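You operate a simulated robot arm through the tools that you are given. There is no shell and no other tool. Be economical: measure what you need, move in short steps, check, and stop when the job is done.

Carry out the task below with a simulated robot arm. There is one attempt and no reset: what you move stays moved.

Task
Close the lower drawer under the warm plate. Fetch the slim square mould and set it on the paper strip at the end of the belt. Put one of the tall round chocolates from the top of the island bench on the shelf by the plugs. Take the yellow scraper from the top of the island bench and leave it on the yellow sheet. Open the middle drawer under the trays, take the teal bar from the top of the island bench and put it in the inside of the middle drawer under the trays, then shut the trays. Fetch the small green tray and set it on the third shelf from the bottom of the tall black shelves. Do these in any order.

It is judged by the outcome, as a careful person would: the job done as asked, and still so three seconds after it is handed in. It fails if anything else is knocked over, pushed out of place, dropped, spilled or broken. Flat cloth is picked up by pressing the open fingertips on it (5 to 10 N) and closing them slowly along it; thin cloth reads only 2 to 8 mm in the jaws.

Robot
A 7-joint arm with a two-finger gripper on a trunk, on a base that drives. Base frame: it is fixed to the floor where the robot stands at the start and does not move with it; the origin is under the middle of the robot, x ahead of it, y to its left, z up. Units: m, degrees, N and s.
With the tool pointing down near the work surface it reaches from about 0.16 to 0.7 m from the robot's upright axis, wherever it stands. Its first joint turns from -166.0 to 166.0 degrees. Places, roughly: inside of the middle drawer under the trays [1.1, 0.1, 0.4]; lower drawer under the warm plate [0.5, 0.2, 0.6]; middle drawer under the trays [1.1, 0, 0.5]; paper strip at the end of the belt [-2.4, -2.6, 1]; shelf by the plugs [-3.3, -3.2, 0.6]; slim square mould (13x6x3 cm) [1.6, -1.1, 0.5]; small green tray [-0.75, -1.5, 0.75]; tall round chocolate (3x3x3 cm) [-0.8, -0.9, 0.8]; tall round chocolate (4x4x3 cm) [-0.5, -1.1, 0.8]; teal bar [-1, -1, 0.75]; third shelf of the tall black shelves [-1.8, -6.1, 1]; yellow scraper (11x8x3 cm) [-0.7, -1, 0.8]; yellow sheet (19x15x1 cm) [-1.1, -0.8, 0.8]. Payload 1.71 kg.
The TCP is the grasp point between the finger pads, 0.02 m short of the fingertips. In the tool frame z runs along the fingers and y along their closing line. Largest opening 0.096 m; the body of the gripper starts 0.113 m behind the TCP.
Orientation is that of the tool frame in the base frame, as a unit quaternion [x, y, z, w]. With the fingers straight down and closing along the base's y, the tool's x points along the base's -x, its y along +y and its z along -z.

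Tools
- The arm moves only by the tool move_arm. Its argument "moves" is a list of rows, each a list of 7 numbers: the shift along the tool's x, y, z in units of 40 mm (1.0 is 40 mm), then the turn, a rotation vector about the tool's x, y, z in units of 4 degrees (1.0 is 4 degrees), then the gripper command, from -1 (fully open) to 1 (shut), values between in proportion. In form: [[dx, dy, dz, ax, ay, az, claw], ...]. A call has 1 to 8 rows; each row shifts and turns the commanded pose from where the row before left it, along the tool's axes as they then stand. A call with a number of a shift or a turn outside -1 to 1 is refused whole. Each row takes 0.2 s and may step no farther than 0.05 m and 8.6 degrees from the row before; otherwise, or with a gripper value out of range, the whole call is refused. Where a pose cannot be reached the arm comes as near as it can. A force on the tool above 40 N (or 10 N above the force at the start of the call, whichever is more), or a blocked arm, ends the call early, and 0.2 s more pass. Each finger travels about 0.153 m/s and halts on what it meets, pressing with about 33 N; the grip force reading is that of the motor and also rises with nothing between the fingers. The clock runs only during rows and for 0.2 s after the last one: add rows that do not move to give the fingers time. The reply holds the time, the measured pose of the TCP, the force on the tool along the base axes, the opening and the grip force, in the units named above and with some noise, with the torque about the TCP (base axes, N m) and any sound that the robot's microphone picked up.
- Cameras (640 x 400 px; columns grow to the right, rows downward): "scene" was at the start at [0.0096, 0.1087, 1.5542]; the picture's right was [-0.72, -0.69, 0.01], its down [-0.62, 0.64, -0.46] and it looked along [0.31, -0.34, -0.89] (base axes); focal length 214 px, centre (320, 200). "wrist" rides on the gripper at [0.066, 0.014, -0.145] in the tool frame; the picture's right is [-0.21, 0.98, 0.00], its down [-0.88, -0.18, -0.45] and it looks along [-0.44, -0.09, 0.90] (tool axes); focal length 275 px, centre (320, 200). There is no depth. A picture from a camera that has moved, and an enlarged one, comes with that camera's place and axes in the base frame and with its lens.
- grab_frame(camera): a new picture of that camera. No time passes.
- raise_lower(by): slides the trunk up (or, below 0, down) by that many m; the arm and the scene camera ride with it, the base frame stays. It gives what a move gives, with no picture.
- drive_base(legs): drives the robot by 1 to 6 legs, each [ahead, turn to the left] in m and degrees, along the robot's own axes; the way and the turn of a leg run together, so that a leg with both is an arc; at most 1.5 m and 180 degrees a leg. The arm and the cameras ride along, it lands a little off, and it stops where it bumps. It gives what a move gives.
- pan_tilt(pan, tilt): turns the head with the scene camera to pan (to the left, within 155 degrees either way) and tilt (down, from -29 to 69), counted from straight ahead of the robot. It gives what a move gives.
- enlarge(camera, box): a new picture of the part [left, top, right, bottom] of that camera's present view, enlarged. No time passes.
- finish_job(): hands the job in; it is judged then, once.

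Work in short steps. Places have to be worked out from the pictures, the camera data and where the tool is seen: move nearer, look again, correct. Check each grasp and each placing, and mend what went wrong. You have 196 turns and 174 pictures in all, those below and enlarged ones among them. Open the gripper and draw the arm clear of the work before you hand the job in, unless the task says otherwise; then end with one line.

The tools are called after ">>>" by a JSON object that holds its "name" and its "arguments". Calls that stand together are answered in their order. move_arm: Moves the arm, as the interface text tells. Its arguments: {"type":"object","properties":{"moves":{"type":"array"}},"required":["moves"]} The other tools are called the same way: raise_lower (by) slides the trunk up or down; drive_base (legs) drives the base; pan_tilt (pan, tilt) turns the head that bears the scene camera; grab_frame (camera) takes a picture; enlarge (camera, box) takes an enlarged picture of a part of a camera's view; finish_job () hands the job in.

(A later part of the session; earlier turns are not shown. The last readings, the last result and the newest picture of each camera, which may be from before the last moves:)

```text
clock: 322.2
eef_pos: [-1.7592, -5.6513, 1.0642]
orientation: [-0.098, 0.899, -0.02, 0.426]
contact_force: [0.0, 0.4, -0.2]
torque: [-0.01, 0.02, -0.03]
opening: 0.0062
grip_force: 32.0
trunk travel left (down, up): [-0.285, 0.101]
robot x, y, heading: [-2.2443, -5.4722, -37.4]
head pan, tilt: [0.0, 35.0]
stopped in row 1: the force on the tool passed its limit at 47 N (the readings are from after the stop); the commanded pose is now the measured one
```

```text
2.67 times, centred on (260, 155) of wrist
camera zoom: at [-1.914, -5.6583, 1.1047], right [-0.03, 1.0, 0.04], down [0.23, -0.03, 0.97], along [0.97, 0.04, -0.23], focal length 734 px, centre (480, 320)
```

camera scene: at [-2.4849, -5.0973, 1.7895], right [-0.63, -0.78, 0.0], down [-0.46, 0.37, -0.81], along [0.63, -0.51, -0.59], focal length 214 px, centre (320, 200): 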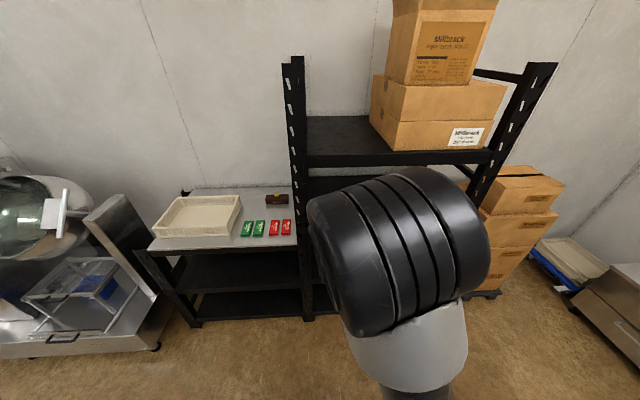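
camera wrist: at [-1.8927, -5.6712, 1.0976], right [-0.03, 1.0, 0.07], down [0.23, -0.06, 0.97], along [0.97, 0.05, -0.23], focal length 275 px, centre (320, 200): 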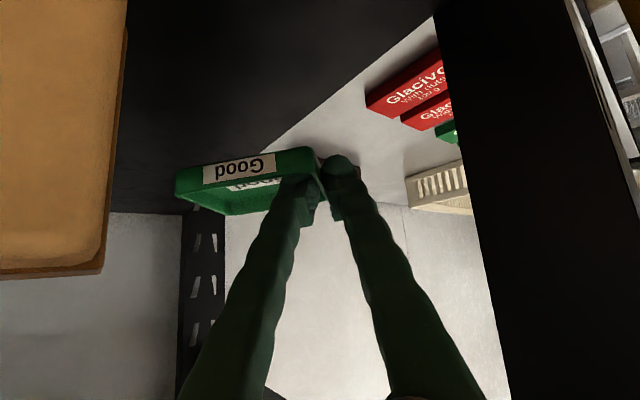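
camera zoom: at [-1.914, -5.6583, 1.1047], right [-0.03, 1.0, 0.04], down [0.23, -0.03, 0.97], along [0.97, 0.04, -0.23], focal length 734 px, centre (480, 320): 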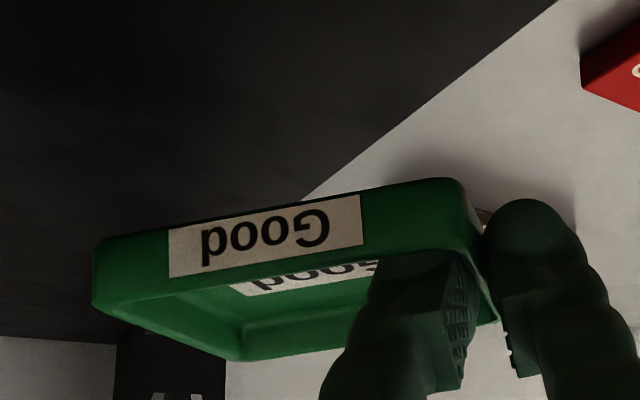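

Contact height is about TCP z 1.048. Lower to ~1.051 in tiny rows and open in the same call.

>>> {"name": "move_arm", "arguments": {"moves": [[0.1, 0, 0.08, 0, 0, 0, 1], [0.1, 0, 0.08, 0, 0, 0, 1], [0.05, 0, 0.04, 0, 0, 0, 1], [0, 0, 0, 0, 0, 0, 0.85], [0, 0, 0, 0, 0, 0, 0.7], [0, 0, 0, 0, 0, 0, 0.6], [0, 0, 0, 0, 0, 0, 0.6]]}}

>>> {"name": "enlarge", "arguments": {"camera": "wrist", "box": [80, 30, 400, 230]}}

```text
clock: 323.8
eef_pos: [-1.758, -5.6526, 1.0513]
orientation: [-0.098, 0.899, -0.019, 0.425]
contact_force: [-2.7, 0.3, -0.2]
torque: [-0.01, -0.09, -0.06]
opening: 0.0188
grip_force: 0.1
trunk travel left (down, up): [-0.285, 0.101]
robot x, y, heading: [-2.2451, -5.4766, -37.3]
head pan, tilt: [0.0, 35.0]
```

```text
2.00 times, centred on (240, 130) of wrist
camera zoom: at [-1.913, -5.6597, 1.0909], right [-0.03, 1.0, 0.04], down [0.23, -0.03, 0.97], along [0.97, 0.04, -0.23], focal length 551 px, centre (480, 340)
```

zoom: 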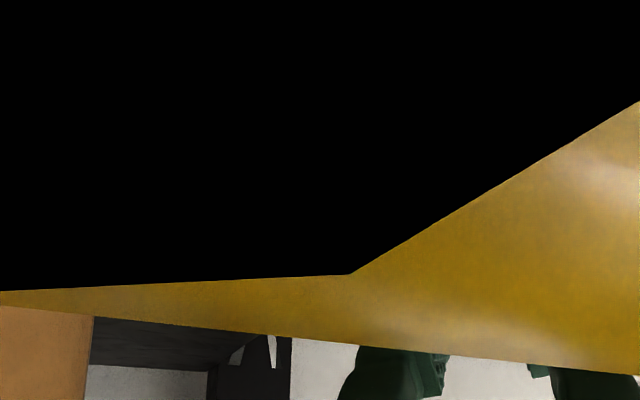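

The rail blocks the camera; fingers are open 19 mm. Lift straight up 4 cm and look.

>>> {"name": "move_arm", "arguments": {"moves": [[-0.3, 0, -0.24, 0, 0, 0, 0.6], [-0.3, 0, -0.24, 0, 0, 0, 0.6], [-0.3, 0, -0.24, 0, 0, 0, 0.6], [0, 0, 0, 0, 0, 0, 0.6]]}}

>>> {"name": "grab_frame", "arguments": {"camera": "wrist"}}

```text
clock: 324.8
eef_pos: [-1.7565, -5.6494, 1.0957]
orientation: [-0.099, 0.899, -0.018, 0.425]
contact_force: [-0.2, 1.6, 0.0]
torque: [0.04, 0.02, 0.04]
opening: 0.0195
grip_force: 0.1
trunk travel left (down, up): [-0.285, 0.101]
robot x, y, heading: [-2.2475, -5.4723, -37.2]
head pan, tilt: [0.0, 35.0]
```

```text
54 pictures are left
camera wrist: at [-1.9116, -5.656, 1.1375], right [-0.03, 1.0, 0.04], down [0.23, -0.03, 0.97], along [0.97, 0.04, -0.23], focal length 275 px, centre (320, 200)
```

wrist: 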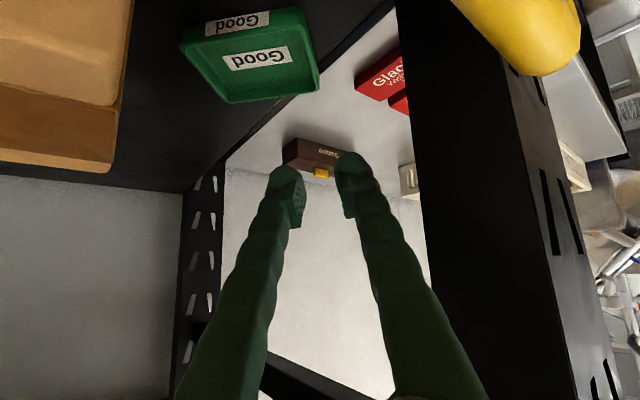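

The tray stands flat on the third shelf. Raise and shift right away from the post, then back out.

>>> {"name": "move_arm", "arguments": {"moves": [[-0.3, 0, -0.24, 0, 0, 0, 0.8], [-0.3, 0, -0.24, 0, 0, 0, 1], [-0.3, 0, -0.24, 0, 0, 0, 1], [0.24, -0.35, -0.27, 0, 0, 0, 1], [0.24, -0.35, -0.27, 0, 0, 0, 1], [0, 0, 0, 0, 0, 0, 1]]}}

>>> {"name": "drive_base", "arguments": {"legs": [[-0.45, 0]]}}

>>> {"name": "grab_frame", "arguments": {"camera": "wrist"}}

```text
clock: 326.2
eef_pos: [-1.7816, -5.6757, 1.1428]
orientation: [-0.097, 0.9, -0.019, 0.425]
contact_force: [0.2, -0.4, 0.2]
torque: [0.0, 0.04, 0.01]
opening: 0.0
grip_force: 29.9
trunk travel left (down, up): [-0.285, 0.101]
robot x, y, heading: [-2.243, -5.4726, -37.2]
head pan, tilt: [0.0, 35.0]
```

```text
clock: 329.1
eef_pos: [-2.1512, -5.3925, 1.1444]
orientation: [-0.1, 0.9, -0.019, 0.425]
contact_force: [0.5, 0.9, -0.6]
torque: [-0.01, 0.0, -0.02]
opening: 0.0
grip_force: 29.4
trunk travel left (down, up): [-0.285, 0.101]
robot x, y, heading: [-2.6121, -5.1971, -37.3]
head pan, tilt: [0.0, 35.0]
```

```text
53 pictures are left
camera wrist: at [-2.3053, -5.3999, 1.1851], right [-0.03, 1.0, 0.04], down [0.23, -0.03, 0.97], along [0.97, 0.04, -0.23], focal length 275 px, centre (320, 200)
```

wrist: 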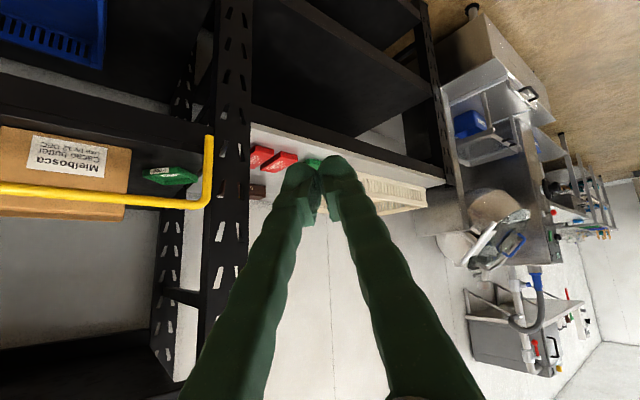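

Tray placed. Next, look for the "shelf by the plugs" (≈(-3.3,-3.2,0.6)) by turning the head toward it.

>>> {"name": "drive_base", "arguments": {"legs": [[0, 90]]}}

>>> {"name": "pan_tilt", "arguments": {"pan": 60, "tilt": 25}}

>>> {"name": "grab_frame", "arguments": {"camera": "scene"}}

```text
clock: 334.0
eef_pos: [-2.4146, -4.7496, 1.1511]
orientation: [0.698, -0.572, -0.284, -0.324]
contact_force: [0.1, 0.2, -0.3]
torque: [0.02, -0.02, 0.02]
opening: 0.0003
grip_force: 29.9
trunk travel left (down, up): [-0.285, 0.101]
robot x, y, heading: [-2.6086, -5.1979, 51.4]
head pan, tilt: [0.0, 35.0]
```

```text
clock: 335.3
eef_pos: [-2.4248, -4.7625, 1.1583]
orientation: [0.698, -0.568, -0.285, -0.331]
contact_force: [-1.3, 0.2, 0.6]
torque: [0.05, 0.01, 0.03]
opening: 0.0
grip_force: 29.5
trunk travel left (down, up): [-0.285, 0.101]
robot x, y, heading: [-2.6082, -5.1959, 51.4]
head pan, tilt: [60.0, 25.0]
```

```text
52 pictures are left
camera scene: at [-2.7848, -5.0385, 1.7154], right [0.93, 0.36, -0.01], down [0.14, -0.41, -0.9], along [-0.33, 0.84, -0.43], focal length 214 px, centre (320, 200)
```

scene: 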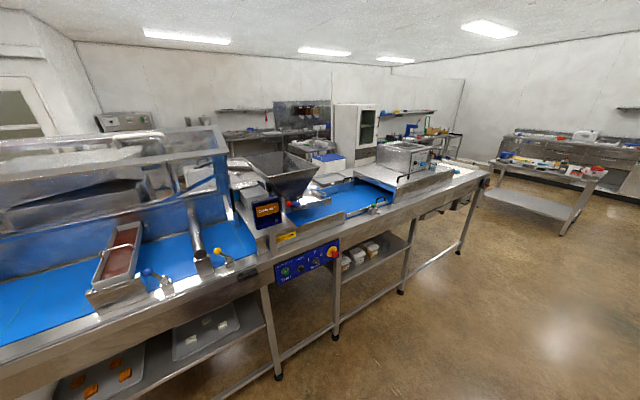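

>>> {"name": "enlarge", "arguments": {"camera": "scene", "box": [240, 210, 440, 320]}}

```text
3.20 times, centred on (340, 265) of scene
camera zoom: at [-2.7848, -5.0385, 1.7154], right [0.93, 0.36, -0.01], down [0.14, -0.41, -0.9], along [-0.33, 0.84, -0.43], focal length 686 px, centre (256, -8)
```

zoom: 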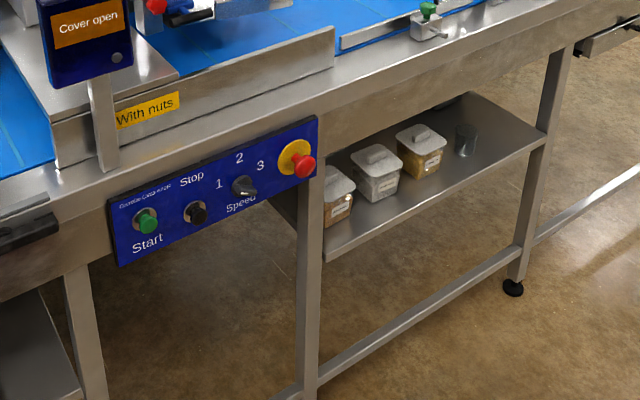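

That nearby shelf doesn't match the given place (the far side of the conveyor likely does); I'll see later with the chocolate in hand. Now set the tool upright and drive back up the room to the island's other side.

>>> {"name": "move_arm", "arguments": {"moves": [[0, 0, 0, 0.774, 0.138, 0.62, 0], [0, 0, 0, 0.774, 0.138, 0.62, 0], [0, 0, 0, 0.774, 0.138, 0.62, 0], [0, 0, 0, 0.774, 0.138, 0.62, 0], [0, 0, 0, 0.774, 0.138, 0.62, 0], [0, 0, 0, 0.774, 0.138, 0.62, 0], [0, 0, 0, 0.774, 0.138, 0.62, 0], [0, 0, 0, 0.774, 0.138, 0.62, 0]]}}

>>> {"name": "move_arm", "arguments": {"moves": [[0, 0, 0, 0.774, 0.138, 0.62, 0], [0, 0, 0, 0.774, 0.138, 0.62, 0], [0, 0, 0, 0.774, 0.138, 0.62, 0], [0, 0, 0, 0, 1, 0, 0], [0, 0, 0, 0, 1, 0, 0], [0, 0, 0, 0, 1, 0, 0], [0, 0, 0, 0, 1, 0, 0], [0, 0, 0, 0, 1, 0, 0]]}}

>>> {"name": "move_arm", "arguments": {"moves": [[0, 0, 0, 0, 1, 0, 0], [0, 0, 0, 0, 1, 0, 0], [0, 0, 0, 0, 1, 0, 0], [0, 0, 0, 0, 1, 0, 0], [0, 0, 0, 0, 1, 0, 0], [0, 0, 0, 0, 1, 0, 0], [0, 0, 0, 0, 1, 0, 0], [0, 0, 0, 0, 0, 0, 0]]}}

>>> {"name": "drive_base", "arguments": {"legs": [[0, 2.5], [1.4, 0], [1.4, 0], [1.4, 0]]}}

```text
clock: 337.1
eef_pos: [-2.4169, -4.749, 1.1641]
orientation: [-0.514, 0.739, 0.18, 0.397]
contact_force: [-0.7, -0.6, -0.2]
torque: [0.05, -0.01, 0.0]
opening: 0.0482
grip_force: 0.0
out of reach, approached as far as the arm can: row 2, 3, 4, 6
trunk travel left (down, up): [-0.285, 0.101]
robot x, y, heading: [-2.6096, -5.1971, 51.3]
head pan, tilt: [60.0, 25.0]
```

```text
clock: 338.9
eef_pos: [-2.4153, -4.7481, 1.1669]
orientation: [-0.451, 0.848, 0.063, 0.271]
contact_force: [0.2, 0.2, -0.4]
torque: [-0.02, 0.01, 0.0]
opening: 0.0477
grip_force: 0.0
trunk travel left (down, up): [-0.285, 0.101]
robot x, y, heading: [-2.6089, -5.1944, 51.4]
head pan, tilt: [60.0, 25.0]
```

```text
clock: 340.7
eef_pos: [-2.4162, -4.7487, 1.1651]
orientation: [-0.453, 0.889, -0.05, 0.057]
contact_force: [0.3, 0.2, 0.3]
torque: [0.01, -0.02, -0.01]
opening: 0.0479
grip_force: 0.0
trunk travel left (down, up): [-0.285, 0.101]
robot x, y, heading: [-2.6069, -5.1964, 51.4]
head pan, tilt: [60.0, 25.0]
```

```text
clock: 362.6
eef_pos: [-0.0147, -1.3232, 1.1662]
orientation: [-0.481, 0.874, -0.048, 0.059]
contact_force: [0.0, 0.0, -0.5]
torque: [-0.03, -0.02, 0.02]
opening: 0.0481
grip_force: 0.1
trunk travel left (down, up): [-0.285, 0.101]
robot x, y, heading: [-0.1776, -1.7819, 55.2]
head pan, tilt: [60.0, 25.0]
```

Continue to the island's +v side and turn to face it.

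>>> {"name": "drive_base", "arguments": {"legs": [[0.88, 0], [0, 88.5], [0.92, 0], [0, 90]]}}

>>> {"name": "pan_tilt", "arguments": {"pan": 0, "tilt": 50}}

>>> {"name": "grab_frame", "arguments": {"camera": "scene"}}

```text
clock: 378.6
eef_pos: [-0.875, -0.6685, 1.1865]
orientation: [0.995, -0.037, -0.052, -0.075]
contact_force: [0.7, 0.4, 0.6]
torque: [0.0, 0.1, 0.02]
opening: 0.0481
grip_force: 0.1
trunk travel left (down, up): [-0.285, 0.101]
robot x, y, heading: [-0.4512, -0.5853, 173.3]
head pan, tilt: [60.0, 25.0]
stopped in leg 4: the robot was blocked; the commanded pose is now the measured one
```

```text
clock: 379.9
eef_pos: [-0.8796, -0.6676, 1.1848]
orientation: [0.995, -0.036, -0.05, -0.074]
contact_force: [-0.6, 0.1, -0.4]
torque: [0.0, 0.0, -0.04]
opening: 0.0481
grip_force: 0.0
trunk travel left (down, up): [-0.285, 0.101]
robot x, y, heading: [-0.4492, -0.5832, 173.5]
head pan, tilt: [0.0, 50.0]
```

```text
50 pictures are left
camera scene: at [-0.5113, -0.7337, 1.6774], right [0.11, 0.99, 0.0], down [0.77, -0.09, -0.63], along [-0.63, 0.07, -0.78], focal length 214 px, centre (320, 200)
```

scene: 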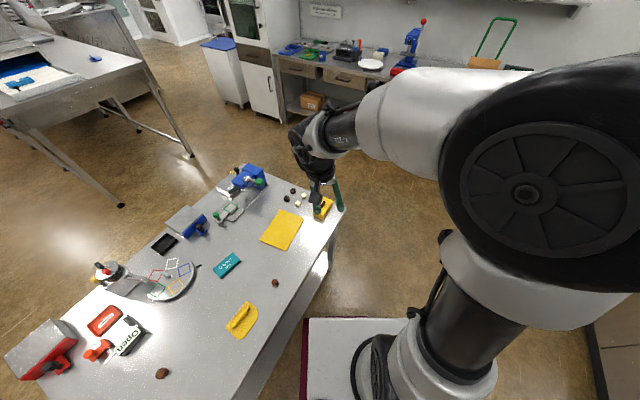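

The turn bumped the base on the island; the items stand undisturbed. I turn away, move 0.14 m off, then turn round to face the island.

>>> {"name": "drive_base", "arguments": {"legs": [[0, -119.8], [0.15, 0], [0, 179.9]]}}

>>> {"name": "grab_frame", "arguments": {"camera": "scene"}}

```text
clock: 383.6
eef_pos: [-0.7182, -0.2921, 1.1975]
orientation: [0.843, -0.528, -0.021, -0.102]
contact_force: [-0.2, -1.1, 0.6]
torque: [0.21, 0.03, 0.05]
opening: 0.0482
grip_force: 0.0
trunk travel left (down, up): [-0.285, 0.101]
robot x, y, heading: [-0.4526, -0.5883, 113.7]
head pan, tilt: [0.0, 50.0]
stopped in leg 1: the robot was blocked; the commanded pose is now the measured one
```

```text
49 pictures are left
camera scene: at [-0.608, -0.6147, 1.6775], right [0.91, 0.41, 0.0], down [0.31, -0.71, -0.63], along [-0.26, 0.58, -0.77], focal length 214 px, centre (320, 200)
```

scene: 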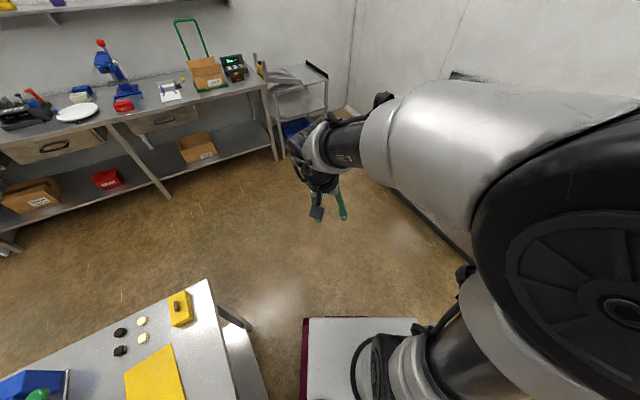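

Move forward a bit (that direction leads away from the island), then finish turning.

>>> {"name": "drive_base", "arguments": {"legs": [[0.2, -10], [0, -50], [0.06, 0], [0, -179.9]]}}

>>> {"name": "grab_frame", "arguments": {"camera": "scene"}}

```text
clock: 397.3
eef_pos: [-0.5943, -0.7371, 1.1955]
orientation: [0.874, 0.477, -0.094, -0.032]
contact_force: [-0.6, 0.1, -0.2]
torque: [0.0, -0.01, 0.01]
opening: 0.0479
grip_force: 0.0
trunk travel left (down, up): [-0.285, 0.101]
robot x, y, heading: [-0.4655, -0.3563, -124.8]
head pan, tilt: [0.0, 50.0]
```

```text
48 pictures are left
camera scene: at [-0.3674, -0.4802, 1.6774], right [-0.82, 0.57, 0.0], down [0.44, 0.64, -0.63], along [-0.36, -0.52, -0.78], focal length 214 px, centre (320, 200)
```

scene: 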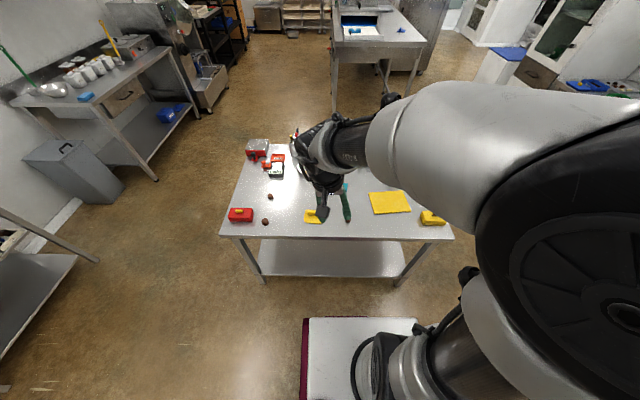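

Facing the island squarely. Correct the tool's 8-deg tilts, approach above the scraper (≈(-0.69,-1.005)) and look down.

>>> {"name": "drive_base", "arguments": {"legs": [[0.08, -1.5]]}}

>>> {"name": "move_arm", "arguments": {"moves": [[0, 0, 0, -1, 1, 0, -1], [0, 0, 0, -1, 1, 0, -1], [-0.8, 0.3, 0, 0, 0, 0, -1], [-0.8, 0.3, 0, 0, 0, 0, -1], [-0.8, 0.3, 0, 0, 0, 0, -1], [-0.8, 0.3, 0, 0, 0, 0, -1], [-0.8, 0.3, 0, 0, 0, 0, -1], [0, 0, 0, 0, 0, 0, -1]]}}

>>> {"name": "raise_lower", "arguments": {"by": -0.18}}

>>> {"name": "grab_frame", "arguments": {"camera": "wrist"}}

```text
clock: 398.0
eef_pos: [-0.5743, -0.6919, 1.2225]
orientation: [0.872, 0.47, -0.136, -0.018]
contact_force: [-0.6, 0.5, 0.6]
torque: [-0.09, -0.09, 0.02]
opening: 0.0482
grip_force: 0.1
trunk travel left (down, up): [-0.285, 0.101]
robot x, y, heading: [-0.4709, -0.3634, -125.2]
head pan, tilt: [0.0, 50.0]
stopped in leg 1: the robot was blocked; the commanded pose is now the measured one
```

```text
clock: 399.1
eef_pos: [-0.7447, -0.6592, 1.2448]
orientation: [0.966, 0.253, -0.06, 0.019]
contact_force: [0.0, 0.4, 0.7]
torque: [-0.06, 0.08, 0.03]
opening: 0.0959
grip_force: 0.1
trunk travel left (down, up): [-0.285, 0.101]
robot x, y, heading: [-0.4735, -0.3656, -124.9]
head pan, tilt: [0.0, 50.0]
stopped in row 5: the arm was blocked; the commanded pose is now the measured one
```

```text
clock: 399.4
eef_pos: [-0.7435, -0.6504, 1.2456]
orientation: [0.965, 0.252, -0.065, 0.023]
contact_force: [-0.8, -0.4, -0.8]
torque: [-0.05, -0.09, 0.04]
opening: 0.0959
grip_force: 0.0
trunk travel left (down, up): [-0.284, 0.102]
robot x, y, heading: [-0.4724, -0.3661, -124.9]
head pan, tilt: [0.0, 50.0]
stopped: the arm was blocked; the commanded pose is now the measured one
```

```text
47 pictures are left
camera wrist: at [-0.6628, -0.6196, 1.3806], right [0.3, -0.95, 0.04], down [-0.8, -0.23, 0.56], along [-0.52, -0.2, -0.83], focal length 275 px, centre (320, 200)
```

wrist: 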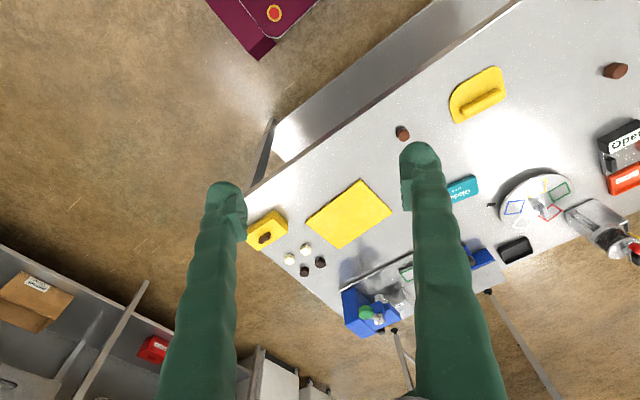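

The arm seems wedged against the robot itself. Try easing it forward and to the right to free it.

>>> {"name": "move_arm", "arguments": {"moves": [[-0.3, -0.6, 0, 0, 0, 0, -1], [-0.3, -0.6, 0, 0, 0, 0, -1], [-0.6, -0.3, 0, 0, 0, 0, -1], [-0.7, 0.2, 0, 0, 0, 0, -1], [-0.7, 0.3, 0, 0, 0, 0, -1], [-0.7, 0.3, 0, 0, 0, 0, -1], [0, 0, 0, 0, 0, 0, -1]]}}

>>> {"name": "pan_tilt", "arguments": {"pan": -40, "tilt": 50}}

>>> {"name": "grab_frame", "arguments": {"camera": "scene"}}

```text
clock: 399.7
eef_pos: [-0.7392, -0.6229, 1.2551]
orientation: [0.965, 0.251, -0.075, 0.031]
contact_force: [-0.5, 0.2, 0.3]
torque: [-0.13, -0.14, 0.03]
opening: 0.0959
grip_force: 0.0
trunk travel left (down, up): [-0.284, 0.102]
robot x, y, heading: [-0.4741, -0.3621, -125.0]
head pan, tilt: [0.0, 50.0]
stopped in row 1: the arm was blocked; the commanded pose is now the measured one
```

```text
clock: 400.8
eef_pos: [-0.7382, -0.6306, 1.2542]
orientation: [0.964, 0.253, -0.075, 0.027]
contact_force: [-0.3, 0.0, 0.0]
torque: [0.0, 0.0, -0.01]
opening: 0.0957
grip_force: 0.0
trunk travel left (down, up): [-0.284, 0.102]
robot x, y, heading: [-0.4777, -0.3643, -124.6]
head pan, tilt: [-40.0, 50.0]
```

```text
46 pictures are left
camera scene: at [-0.4036, -0.4456, 1.6762], right [-0.26, 0.96, 0.01], down [0.75, 0.21, -0.63], along [-0.61, -0.16, -0.77], focal length 214 px, centre (320, 200)
```

scene: 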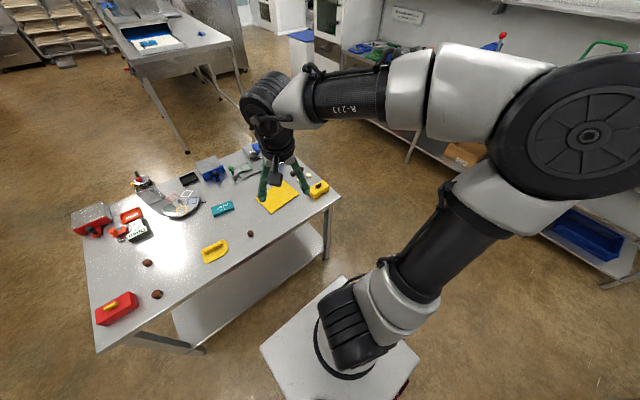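

The elbow is right beside the head; likely self-contact. Turn the head away to the left, then try moving the hand forward/down again.

>>> {"name": "pan_tilt", "arguments": {"pan": 45, "tilt": 45}}

>>> {"name": "move_arm", "arguments": {"moves": [[-0.6, 0.3, 0.3, 0, 0, 0, -1], [-0.6, 0.3, 0.3, 0, 0, 0, -1], [-0.6, 0.3, 0.3, 0, 0, 0, -1], [-0.6, 0.3, 0.3, 0, 0, 0, -1], [0, 0, 0, 0, 0, 0, -1]]}}

```text
clock: 402.4
eef_pos: [-0.7395, -0.6307, 1.2539]
orientation: [0.964, 0.253, -0.076, 0.027]
contact_force: [-0.2, 0.2, 0.1]
torque: [-0.02, 0.04, 0.0]
opening: 0.096
grip_force: 0.1
trunk travel left (down, up): [-0.284, 0.102]
robot x, y, heading: [-0.4756, -0.37, -124.7]
head pan, tilt: [45.0, 45.0]
```

```text
clock: 403.6
eef_pos: [-0.8016, -0.7233, 1.2242]
orientation: [0.964, 0.253, -0.074, 0.026]
contact_force: [0.7, -0.6, -0.5]
torque: [-0.02, 0.01, 0.0]
opening: 0.0959
grip_force: 0.0
trunk travel left (down, up): [-0.284, 0.102]
robot x, y, heading: [-0.48, -0.3601, -124.9]
head pan, tilt: [45.0, 45.0]
```

Free now (the head was in the way). Lower the trunk, step 6 cm nearer, and rotate the tool so it will close across the scraper's handle (which lies along about -54 deg).

>>> {"name": "raise_lower", "arguments": {"by": -0.15}}

>>> {"name": "drive_base", "arguments": {"legs": [[0.06, 0]]}}

>>> {"name": "move_arm", "arguments": {"moves": [[-0.4, 0.6, 0, 0, 0, -1, -1], [-0.4, 0.6, 0, 0, 0, -1, -1], [-0.4, 0.6, 0, 0, 0, -1, -1], [-0.4, 0.6, 0, 0, 0, -1, -1], [0, 0, 0, 0, 0, -1, -1], [0, 0, 0, 0, 0, -1, -1], [0, 0, 0, 0, 0, -1, -1], [0, 0, 0, 0, 0, -1, -1]]}}

>>> {"name": "move_arm", "arguments": {"moves": [[0, 0, 0, 0, 0, -1, -1], [0, 0, 0, 0, 0, -1, -1], [0, 0, 0, 0, 0, -1, -1], [0, 0, 0, 0, 0, -1, -1], [0, 0, 0, 0, 0, -1, -1], [0, 0, 0, 0, 0, -1, -1], [0, 0, 0, 0, 0, -1, -1], [0, 0, 0, 0, 0, -1, -1]]}}

>>> {"name": "move_arm", "arguments": {"moves": [[0, 0, 0, 0, 0, -1, -1], [0, 0, 0, 0, 0, -1, -1], [0, 0, 0, 0, 0, -1, -1], [0, 0, 0, 0, 0, -1, -1], [0, 0, 0, 0, 0, -1, -1], [0, 0, 0, 0, 0, -1, -1], [0, 0, 0, 0, 0, -1, -1], [0, 0, 0, 0, 0, -1, -1]]}}

>>> {"name": "grab_frame", "arguments": {"camera": "wrist"}}

```text
clock: 405.4
eef_pos: [-0.8009, -0.7217, 1.076]
orientation: [0.964, 0.254, -0.074, 0.026]
contact_force: [0.0, 0.6, -0.4]
torque: [0.0, 0.01, 0.03]
opening: 0.0962
grip_force: 0.0
trunk travel left (down, up): [-0.134, 0.252]
robot x, y, heading: [-0.4746, -0.3585, -125.1]
head pan, tilt: [45.0, 45.0]
```

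```text
clock: 406.3
eef_pos: [-0.8276, -0.7582, 1.0807]
orientation: [0.964, 0.253, -0.079, 0.031]
contact_force: [-0.1, -0.8, -0.8]
torque: [0.01, -0.04, 0.01]
opening: 0.0962
grip_force: 0.1
trunk travel left (down, up): [-0.134, 0.252]
robot x, y, heading: [-0.5078, -0.4145, -124.8]
head pan, tilt: [45.0, 45.0]
```

```text
clock: 408.1
eef_pos: [-0.828, -0.8772, 1.089]
orientation: [0.857, 0.509, -0.082, 0.007]
contact_force: [0.5, 0.1, 0.6]
torque: [0.03, -0.04, 0.02]
opening: 0.0962
grip_force: 0.1
trunk travel left (down, up): [-0.134, 0.252]
robot x, y, heading: [-0.5069, -0.4146, -125.2]
head pan, tilt: [45.0, 45.0]
```

```text
clock: 409.9
eef_pos: [-0.8239, -0.8774, 1.0903]
orientation: [0.683, 0.726, -0.081, -0.016]
contact_force: [-0.5, 0.1, -1.1]
torque: [0.03, 0.02, 0.01]
opening: 0.096
grip_force: 0.1
trunk travel left (down, up): [-0.134, 0.252]
robot x, y, heading: [-0.505, -0.4165, -124.6]
head pan, tilt: [45.0, 45.0]
```

```text
clock: 411.7
eef_pos: [-0.8256, -0.8769, 1.0906]
orientation: [0.632, 0.771, -0.08, -0.022]
contact_force: [-0.2, -0.1, 0.5]
torque: [0.0, 0.01, 0.01]
opening: 0.0961
grip_force: 0.0
out of reach, approached as far as the arm can: row 3, 4, 5, 6, 7, 8
trunk travel left (down, up): [-0.134, 0.252]
robot x, y, heading: [-0.5093, -0.4131, -124.9]
head pan, tilt: [45.0, 45.0]
```

```text
45 pictures are left
camera wrist: at [-0.8056, -0.7965, 1.2271], right [0.99, -0.02, -0.13], down [0.06, -0.85, 0.53], along [-0.12, -0.53, -0.84], focal length 275 px, centre (320, 200)
```

wrist: 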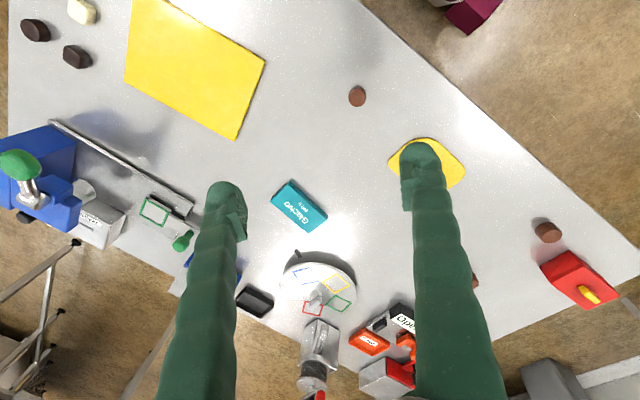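

The wrist is at its turn limit, 25 deg short. I back 4 cm and turn the base 15 deg left to gain most of that.

>>> {"name": "drive_base", "arguments": {"legs": [[-0.04, 0], [0, 18]]}}

>>> {"name": "grab_frame", "arguments": {"camera": "wrist"}}

```text
clock: 413.8
eef_pos: [-0.6442, -0.92, 1.0917]
orientation: [0.505, 0.859, -0.081, -0.009]
contact_force: [0.0, 0.3, 0.2]
torque: [-0.04, -0.03, 0.03]
opening: 0.0961
grip_force: 0.1
trunk travel left (down, up): [-0.134, 0.252]
robot x, y, heading: [-0.4873, -0.3811, -106.9]
head pan, tilt: [45.0, 45.0]
```

```text
44 pictures are left
camera wrist: at [-0.651, -0.8373, 1.227], right [0.95, 0.29, -0.13], down [0.32, -0.79, 0.53], along [0.05, -0.54, -0.84], focal length 275 px, centre (320, 200)
```

wrist: 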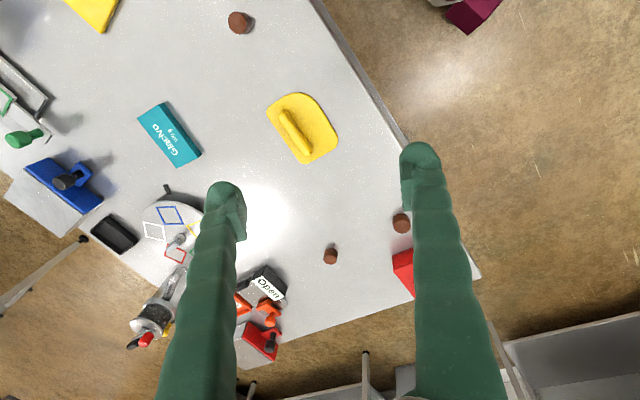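

Handle centre is at about (-0.702,-1.002). Straighten the tilt, centre over it and descend to z≈0.92.

>>> {"name": "move_arm", "arguments": {"moves": [[-0.36, -0.74, 0, -1, 0.5, 0, -0.3], [-0.36, -0.74, 0, -1, 0.5, 0, -0.3], [-0.36, -0.74, 0, 0, 0, 0, -0.3], [0, 0, 1, 0, 0, 0, -0.3], [0, 0, 1, 0, 0, 0, -0.3], [0, 0, 1, 0, 0, 0, -0.3], [0, 0, 1, 0, 0, 0, -0.3], [0, 0, 0, 0, 0, 0, -0.3]]}}

>>> {"name": "grab_frame", "arguments": {"camera": "wrist"}}

```text
clock: 415.6
eef_pos: [-0.632, -0.9289, 0.9214]
orientation: [0.506, 0.862, -0.012, -0.003]
contact_force: [-0.3, 0.4, 0.2]
torque: [-0.02, -0.01, -0.01]
opening: 0.0627
grip_force: 0.1
out of reach, approached as far as the arm can: row 1, 2, 3
trunk travel left (down, up): [-0.134, 0.252]
robot x, y, heading: [-0.4838, -0.3823, -106.5]
head pan, tilt: [45.0, 45.0]
```

```text
43 pictures are left
camera wrist: at [-0.6504, -0.8623, 1.0654], right [0.95, 0.3, -0.02], down [0.27, -0.85, 0.46], along [0.12, -0.44, -0.89], focal length 275 px, centre (320, 200)
```

wrist: 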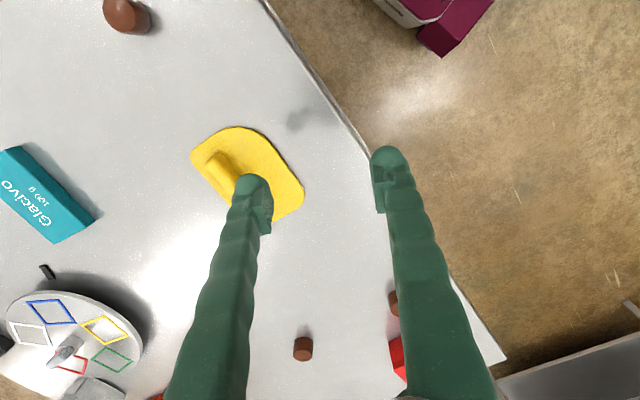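

Vertical now. Move (-0.077,-0.071) to centre on the handle, staying at this height.

>>> {"name": "move_arm", "arguments": {"moves": [[-0.2, -0.85, 0, 0, 0, 0, -0.3], [-0.2, -0.85, 0, 0, 0, 0, -0.3], [-0.2, -0.85, 0, 0, 0, 0, -0.3], [0, 0, 0, 0, 0, 0, -0.3]]}}

>>> {"name": "grab_frame", "arguments": {"camera": "wrist"}}

```text
clock: 416.6
eef_pos: [-0.6448, -0.942, 0.92]
orientation: [0.508, 0.861, -0.014, -0.004]
contact_force: [0.2, 0.5, -0.2]
torque: [0.02, 0.0, 0.01]
opening: 0.0625
grip_force: 0.0
out of reach, approached as far as the arm can: row 1, 2, 3
trunk travel left (down, up): [-0.134, 0.252]
robot x, y, heading: [-0.4892, -0.3807, -106.9]
head pan, tilt: [45.0, 45.0]
```

```text
42 pictures are left
camera wrist: at [-0.662, -0.8756, 1.0643], right [0.96, 0.29, -0.02], down [0.27, -0.85, 0.46], along [0.11, -0.44, -0.89], focal length 275 px, centre (320, 200)
```

wrist: 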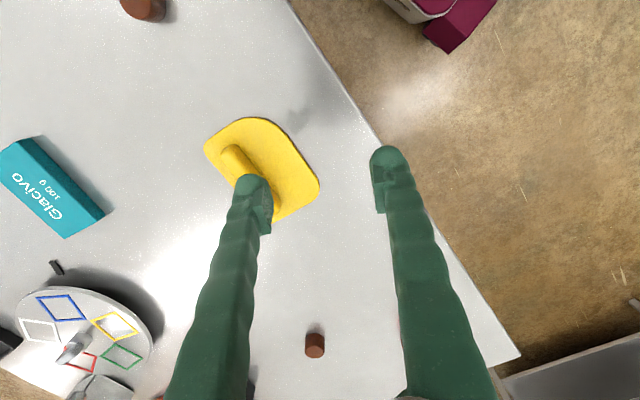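

The arm can't shift further at this yaw; I shift the base instead (turn 4.5 deg right, 7.5 cm ahead).

>>> {"name": "drive_base", "arguments": {"legs": [[0, -4.5], [0.075, 0]]}}

>>> {"name": "grab_frame", "arguments": {"camera": "wrist"}}

```text
clock: 418.1
eef_pos: [-0.7181, -1.0061, 0.916]
orientation: [0.541, 0.841, -0.009, -0.004]
contact_force: [0.3, -3.0, -1.0]
torque: [0.16, -0.06, -0.01]
opening: 0.0625
grip_force: 0.0
trunk travel left (down, up): [-0.134, 0.252]
robot x, y, heading: [-0.5131, -0.4547, -111.2]
head pan, tilt: [45.0, 45.0]
```

```text
41 pictures are left
camera wrist: at [-0.7299, -0.9388, 1.0602], right [0.98, 0.22, -0.02], down [0.2, -0.87, 0.45], along [0.08, -0.44, -0.89], focal length 275 px, centre (320, 200)
```

wrist: 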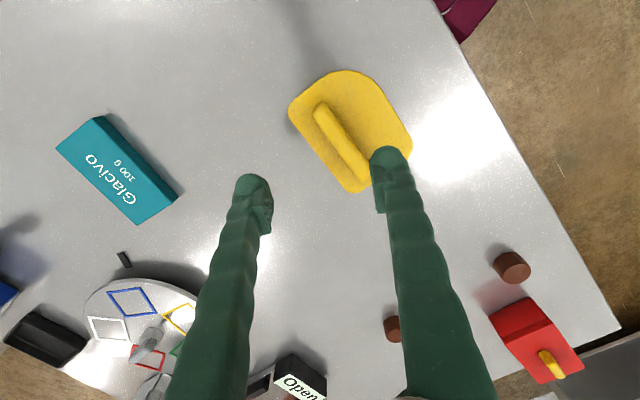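

Handle centre at (-0.700,-1.000). Shift 1.9 cm, descend to z≈0.83.

>>> {"name": "move_arm", "arguments": {"moves": [[0, 0.47, 0.4, 0, 0, 0, -0.3], [0, 0, 0.6, 0, 0, 0, -0.3], [0, 0, 0.6, 0, 0, 0, -0.3], [0, 0, 0.5, 0, 0, 0, -0.3], [0, 0, 0, 0, 0, 0, -0.3]]}}

>>> {"name": "grab_frame", "arguments": {"camera": "wrist"}}

```text
clock: 419.4
eef_pos: [-0.6954, -0.9845, 0.8416]
orientation: [0.541, 0.841, -0.018, -0.002]
contact_force: [0.2, 0.2, 0.3]
torque: [0.01, 0.02, -0.05]
opening: 0.0624
grip_force: 0.2
trunk travel left (down, up): [-0.134, 0.252]
robot x, y, heading: [-0.5168, -0.45, -111.4]
head pan, tilt: [45.0, 45.0]
```

```text
40 pictures are left
camera wrist: at [-0.7072, -0.9153, 0.9859], right [0.98, 0.22, -0.03], down [0.21, -0.86, 0.47], along [0.07, -0.46, -0.88], focal length 275 px, centre (320, 200)
```

wrist: 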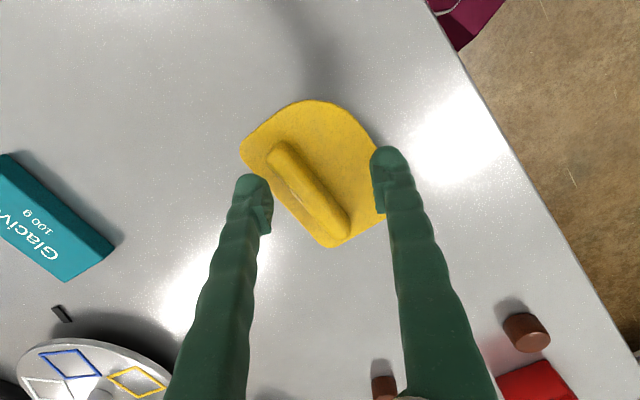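

Centre finely (-0.006,-0.0145), descend 3 cm, close.

>>> {"name": "move_arm", "arguments": {"moves": [[-0.27, -0.29, 0.25, 0, 0, 0, -0.3], [0, 0, 0.25, 0, 0, 0, -0.3], [0, 0, 0.2, 0, 0, 0, -0.3], [0, 0, 0, 0, 0, 0, 0.2], [0, 0, 0, 0, 0, 0, 0.6], [0, 0, 0, 0, 0, 0, 1], [0, 0, 0, 0, 0, 0, 1]]}}

>>> {"name": "move_arm", "arguments": {"moves": [[0, 0, -0.5, 0, 0, 0, 1], [0, 0, -0.5, 0, 0, 0, 1], [0, 0, -0.5, 0, 0, 0, 1], [0, 0, 0, 0, 0, 0, 1]]}}

>>> {"name": "grab_frame", "arguments": {"camera": "wrist"}}

```text
clock: 420.1
eef_pos: [-0.6988, -0.9899, 0.8313]
orientation: [0.54, 0.841, -0.03, 0.0]
contact_force: [0.0, 1.3, 0.1]
torque: [0.02, 0.04, -0.03]
opening: 0.0622
grip_force: 0.0
trunk travel left (down, up): [-0.134, 0.252]
robot x, y, heading: [-0.5136, -0.4484, -111.7]
head pan, tilt: [45.0, 45.0]
stopped in row 3: the force on the tool passed its limit at 50 N (the readings are from after the stop); the commanded pose is now the measured one
```

```text
clock: 421.1
eef_pos: [-0.6975, -0.9858, 0.8917]
orientation: [0.541, 0.841, -0.03, 0.0]
contact_force: [0.0, 0.6, 0.1]
torque: [-0.01, 0.01, 0.02]
opening: 0.0001
grip_force: 29.1
trunk travel left (down, up): [-0.134, 0.252]
robot x, y, heading: [-0.5139, -0.452, -111.5]
head pan, tilt: [45.0, 45.0]
```

```text
39 pictures are left
camera wrist: at [-0.7074, -0.9135, 1.0338], right [0.98, 0.22, -0.04], down [0.21, -0.85, 0.48], along [0.07, -0.48, -0.88], focal length 275 px, centre (320, 200)
```

wrist: 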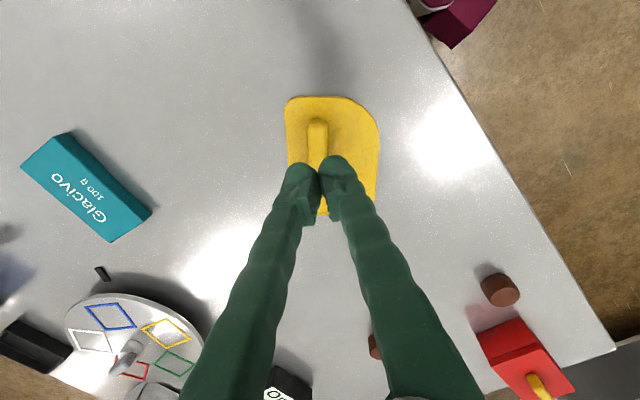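

The closing while rising only nudged the scraper, and turned it nicely into line. Open, descend to z≈0.827 (blade surface is felt at 0.82), close, lift.

>>> {"name": "move_arm", "arguments": {"moves": [[0, 0, 0, 0, 0, 0, -0.1], [0, 0, 0.5, 0, 0, 0, -0.1], [0, 0, 0.5, 0, 0, 0, -0.1], [0, 0, 0.5, 0, 0, 0, -0.1], [0, 0, 0.1, 0, 0, 0, 0.3], [0, 0, 0, 0, 0, 0, 0.7], [0, 0, 0, 0, 0, 0, 1], [0, 0, 0, 0, 0, 0, 1]]}}

```text
clock: 422.9
eef_pos: [-0.6992, -0.9893, 0.8276]
orientation: [0.541, 0.841, -0.029, 0.0]
contact_force: [-0.5, 0.3, 0.2]
torque: [0.02, -0.03, 0.03]
opening: 0.0144
grip_force: 32.6
trunk travel left (down, up): [-0.134, 0.252]
robot x, y, heading: [-0.5107, -0.4514, -111.4]
head pan, tilt: [45.0, 45.0]
```

Gripped (14 mm). Lift, back off a little, and rotate the base right toward the yellow sheet.

>>> {"name": "move_arm", "arguments": {"moves": [[0, 0, -0.5, 0, 0, 0, 1], [0, 0, -0.5, 0, 0, 0, 1], [0, 0, -0.5, 0, 0, 0, 1], [0, 0, -0.5, 0, 0, 0, 1], [0, 0, 0, 0, 0, 0, 1]]}}

>>> {"name": "drive_base", "arguments": {"legs": [[-0.06, 0], [0, -35]]}}

>>> {"name": "grab_frame", "arguments": {"camera": "wrist"}}

```text
clock: 424.1
eef_pos: [-0.6968, -0.9853, 0.9075]
orientation: [0.542, 0.84, -0.029, 0.001]
contact_force: [0.5, 0.1, -0.2]
torque: [-0.04, -0.01, 0.0]
opening: 0.0145
grip_force: 32.5
trunk travel left (down, up): [-0.134, 0.252]
robot x, y, heading: [-0.516, -0.4527, -111.1]
head pan, tilt: [45.0, 45.0]
```

```text
clock: 427.1
eef_pos: [-0.9473, -0.7289, 0.908]
orientation: [0.767, 0.641, -0.028, -0.008]
contact_force: [-0.4, -0.2, -1.4]
torque: [0.0, 0.0, 0.02]
opening: 0.0147
grip_force: 33.2
trunk travel left (down, up): [-0.134, 0.252]
robot x, y, heading: [-0.4929, -0.3975, -146.0]
head pan, tilt: [45.0, 45.0]
```

```text
38 pictures are left
camera wrist: at [-0.914, -0.6641, 1.0484], right [0.93, -0.38, -0.04], down [-0.31, -0.82, 0.48], along [-0.22, -0.43, -0.88], focal length 275 px, centre (320, 200)
```

wrist: 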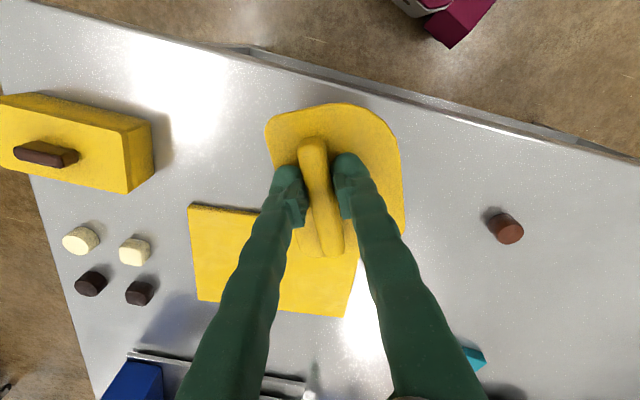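

Sheet centre is about (-1.06,-0.84). Drive 7 cm and shift the arm to bring the scraper over it.

>>> {"name": "drive_base", "arguments": {"legs": [[0.07, 0]]}}

>>> {"name": "move_arm", "arguments": {"moves": [[-0.71, -0.34, 0, 0, 0, 0, 1], [-0.71, -0.34, 0, 0, 0, 0, 1], [-0.71, -0.34, 0, 0, 0, 0, 1], [0, 0, 0.4, 0, 0, 0, 1], [0, 0, 0, 0, 0, 0, 1]]}}

>>> {"name": "grab_frame", "arguments": {"camera": "wrist"}}

```text
clock: 428.1
eef_pos: [-0.9847, -0.7528, 0.9234]
orientation: [0.767, 0.64, -0.044, -0.011]
contact_force: [-0.4, 0.6, -1.0]
torque: [0.04, -0.1, 0.02]
opening: 0.0146
grip_force: 33.1
trunk travel left (down, up): [-0.134, 0.252]
robot x, y, heading: [-0.5472, -0.4343, -146.2]
head pan, tilt: [45.0, 45.0]
```

```text
clock: 429.3
eef_pos: [-1.031, -0.8083, 0.9049]
orientation: [0.767, 0.64, -0.038, -0.011]
contact_force: [0.4, 0.7, -0.1]
torque: [-0.09, 0.09, -0.04]
opening: 0.0147
grip_force: 32.9
out of reach, approached as far as the arm can: row 3
trunk travel left (down, up): [-0.134, 0.252]
robot x, y, heading: [-0.552, -0.4384, -146.0]
head pan, tilt: [45.0, 45.0]
```

```text
37 pictures are left
camera wrist: at [-0.995, -0.7428, 1.0459], right [0.92, -0.38, -0.06], down [-0.3, -0.81, 0.5], along [-0.23, -0.44, -0.87], focal length 275 px, centre (320, 200)
```

wrist: 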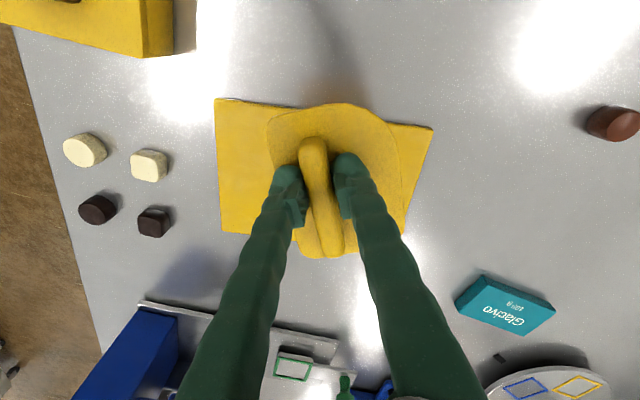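

The scraper is about 3.7 cm short of the sheet's centre. Drive 3 cm more and lower a bit.

>>> {"name": "drive_base", "arguments": {"legs": [[0.035, 0]]}}

>>> {"name": "move_arm", "arguments": {"moves": [[-0.4, -0.1, 0.5, 0, 0, 0, 1], [-0.2, 0, 0.5, 0, 0, 0, 1], [0, 0, 0.3, 0, 0, 0, 1], [0, 0, 0, 0, 0, 0, 1]]}}

>>> {"name": "grab_frame", "arguments": {"camera": "wrist"}}

```text
clock: 430.2
eef_pos: [-1.0637, -0.8301, 0.9027]
orientation: [0.767, 0.64, -0.036, -0.01]
contact_force: [-0.2, -0.1, -0.4]
torque: [0.08, -0.02, 0.05]
opening: 0.0146
grip_force: 33.1
trunk travel left (down, up): [-0.134, 0.252]
robot x, y, heading: [-0.583, -0.4569, -146.1]
head pan, tilt: [45.0, 45.0]
```

```text
clock: 431.2
eef_pos: [-1.0647, -0.8483, 0.8602]
orientation: [0.767, 0.64, -0.045, -0.011]
contact_force: [0.2, -0.1, -0.6]
torque: [0.02, -0.02, 0.01]
opening: 0.0148
grip_force: 32.8
trunk travel left (down, up): [-0.134, 0.252]
robot x, y, heading: [-0.5807, -0.4547, -146.4]
head pan, tilt: [45.0, 45.0]
```

```text
36 pictures are left
camera wrist: at [-1.0268, -0.781, 0.9992], right [0.92, -0.38, -0.06], down [-0.3, -0.81, 0.5], along [-0.24, -0.45, -0.86], focal length 275 px, centre (320, 200)
```

wrist: 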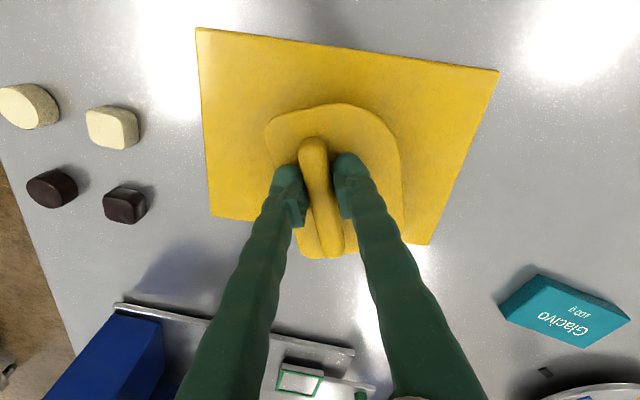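

The scraper is over the sheet's middle. Lower 2 cm and release gently.

>>> {"name": "move_arm", "arguments": {"moves": [[0, 0, 0.25, 0, 0, 0, 1], [0, 0, 0.2, 0, 0, 0, 1], [0, 0, 0.08, 0, 0, 0, 1], [0, 0, 0, 0, 0, 0, 0.6], [0, 0, 0, 0, 0, 0, 0.3], [0, 0, 0, 0, 0, 0, 0.1]]}}

>>> {"name": "move_arm", "arguments": {"moves": [[0, 0, -0.6, 0, 0, 0, 0], [0, 0, -0.8, 0, 0, 0, 0], [0, 0, -0.8, 0, 0, 0, 0], [0, 0, 0, 0, 0, 0, -1]]}}

>>> {"name": "grab_frame", "arguments": {"camera": "wrist"}}

```text
clock: 432.6
eef_pos: [-1.0653, -0.849, 0.8422]
orientation: [0.767, 0.64, -0.044, -0.012]
contact_force: [-0.1, -0.1, 1.0]
torque: [0.0, 0.02, 0.01]
opening: 0.0431
grip_force: 0.1
trunk travel left (down, up): [-0.134, 0.252]
robot x, y, heading: [-0.5789, -0.4563, -146.1]
head pan, tilt: [45.0, 45.0]
```

```text
clock: 433.6
eef_pos: [-1.0559, -0.8441, 0.9278]
orientation: [0.767, 0.64, -0.045, -0.011]
contact_force: [0.1, 0.4, 0.4]
torque: [0.02, -0.01, 0.0]
opening: 0.0961
grip_force: 0.0
trunk travel left (down, up): [-0.134, 0.252]
robot x, y, heading: [-0.578, -0.4531, -146.2]
head pan, tilt: [45.0, 45.0]
```

```text
35 pictures are left
camera wrist: at [-1.019, -0.7773, 1.0669], right [0.92, -0.38, -0.06], down [-0.3, -0.81, 0.5], along [-0.24, -0.45, -0.86], focal length 275 px, centre (320, 200)
```

wrist: 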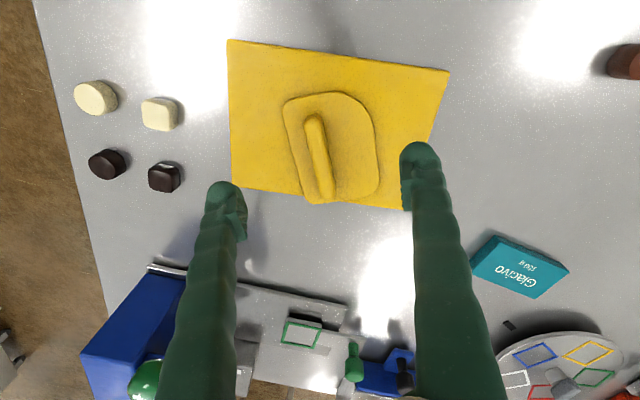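

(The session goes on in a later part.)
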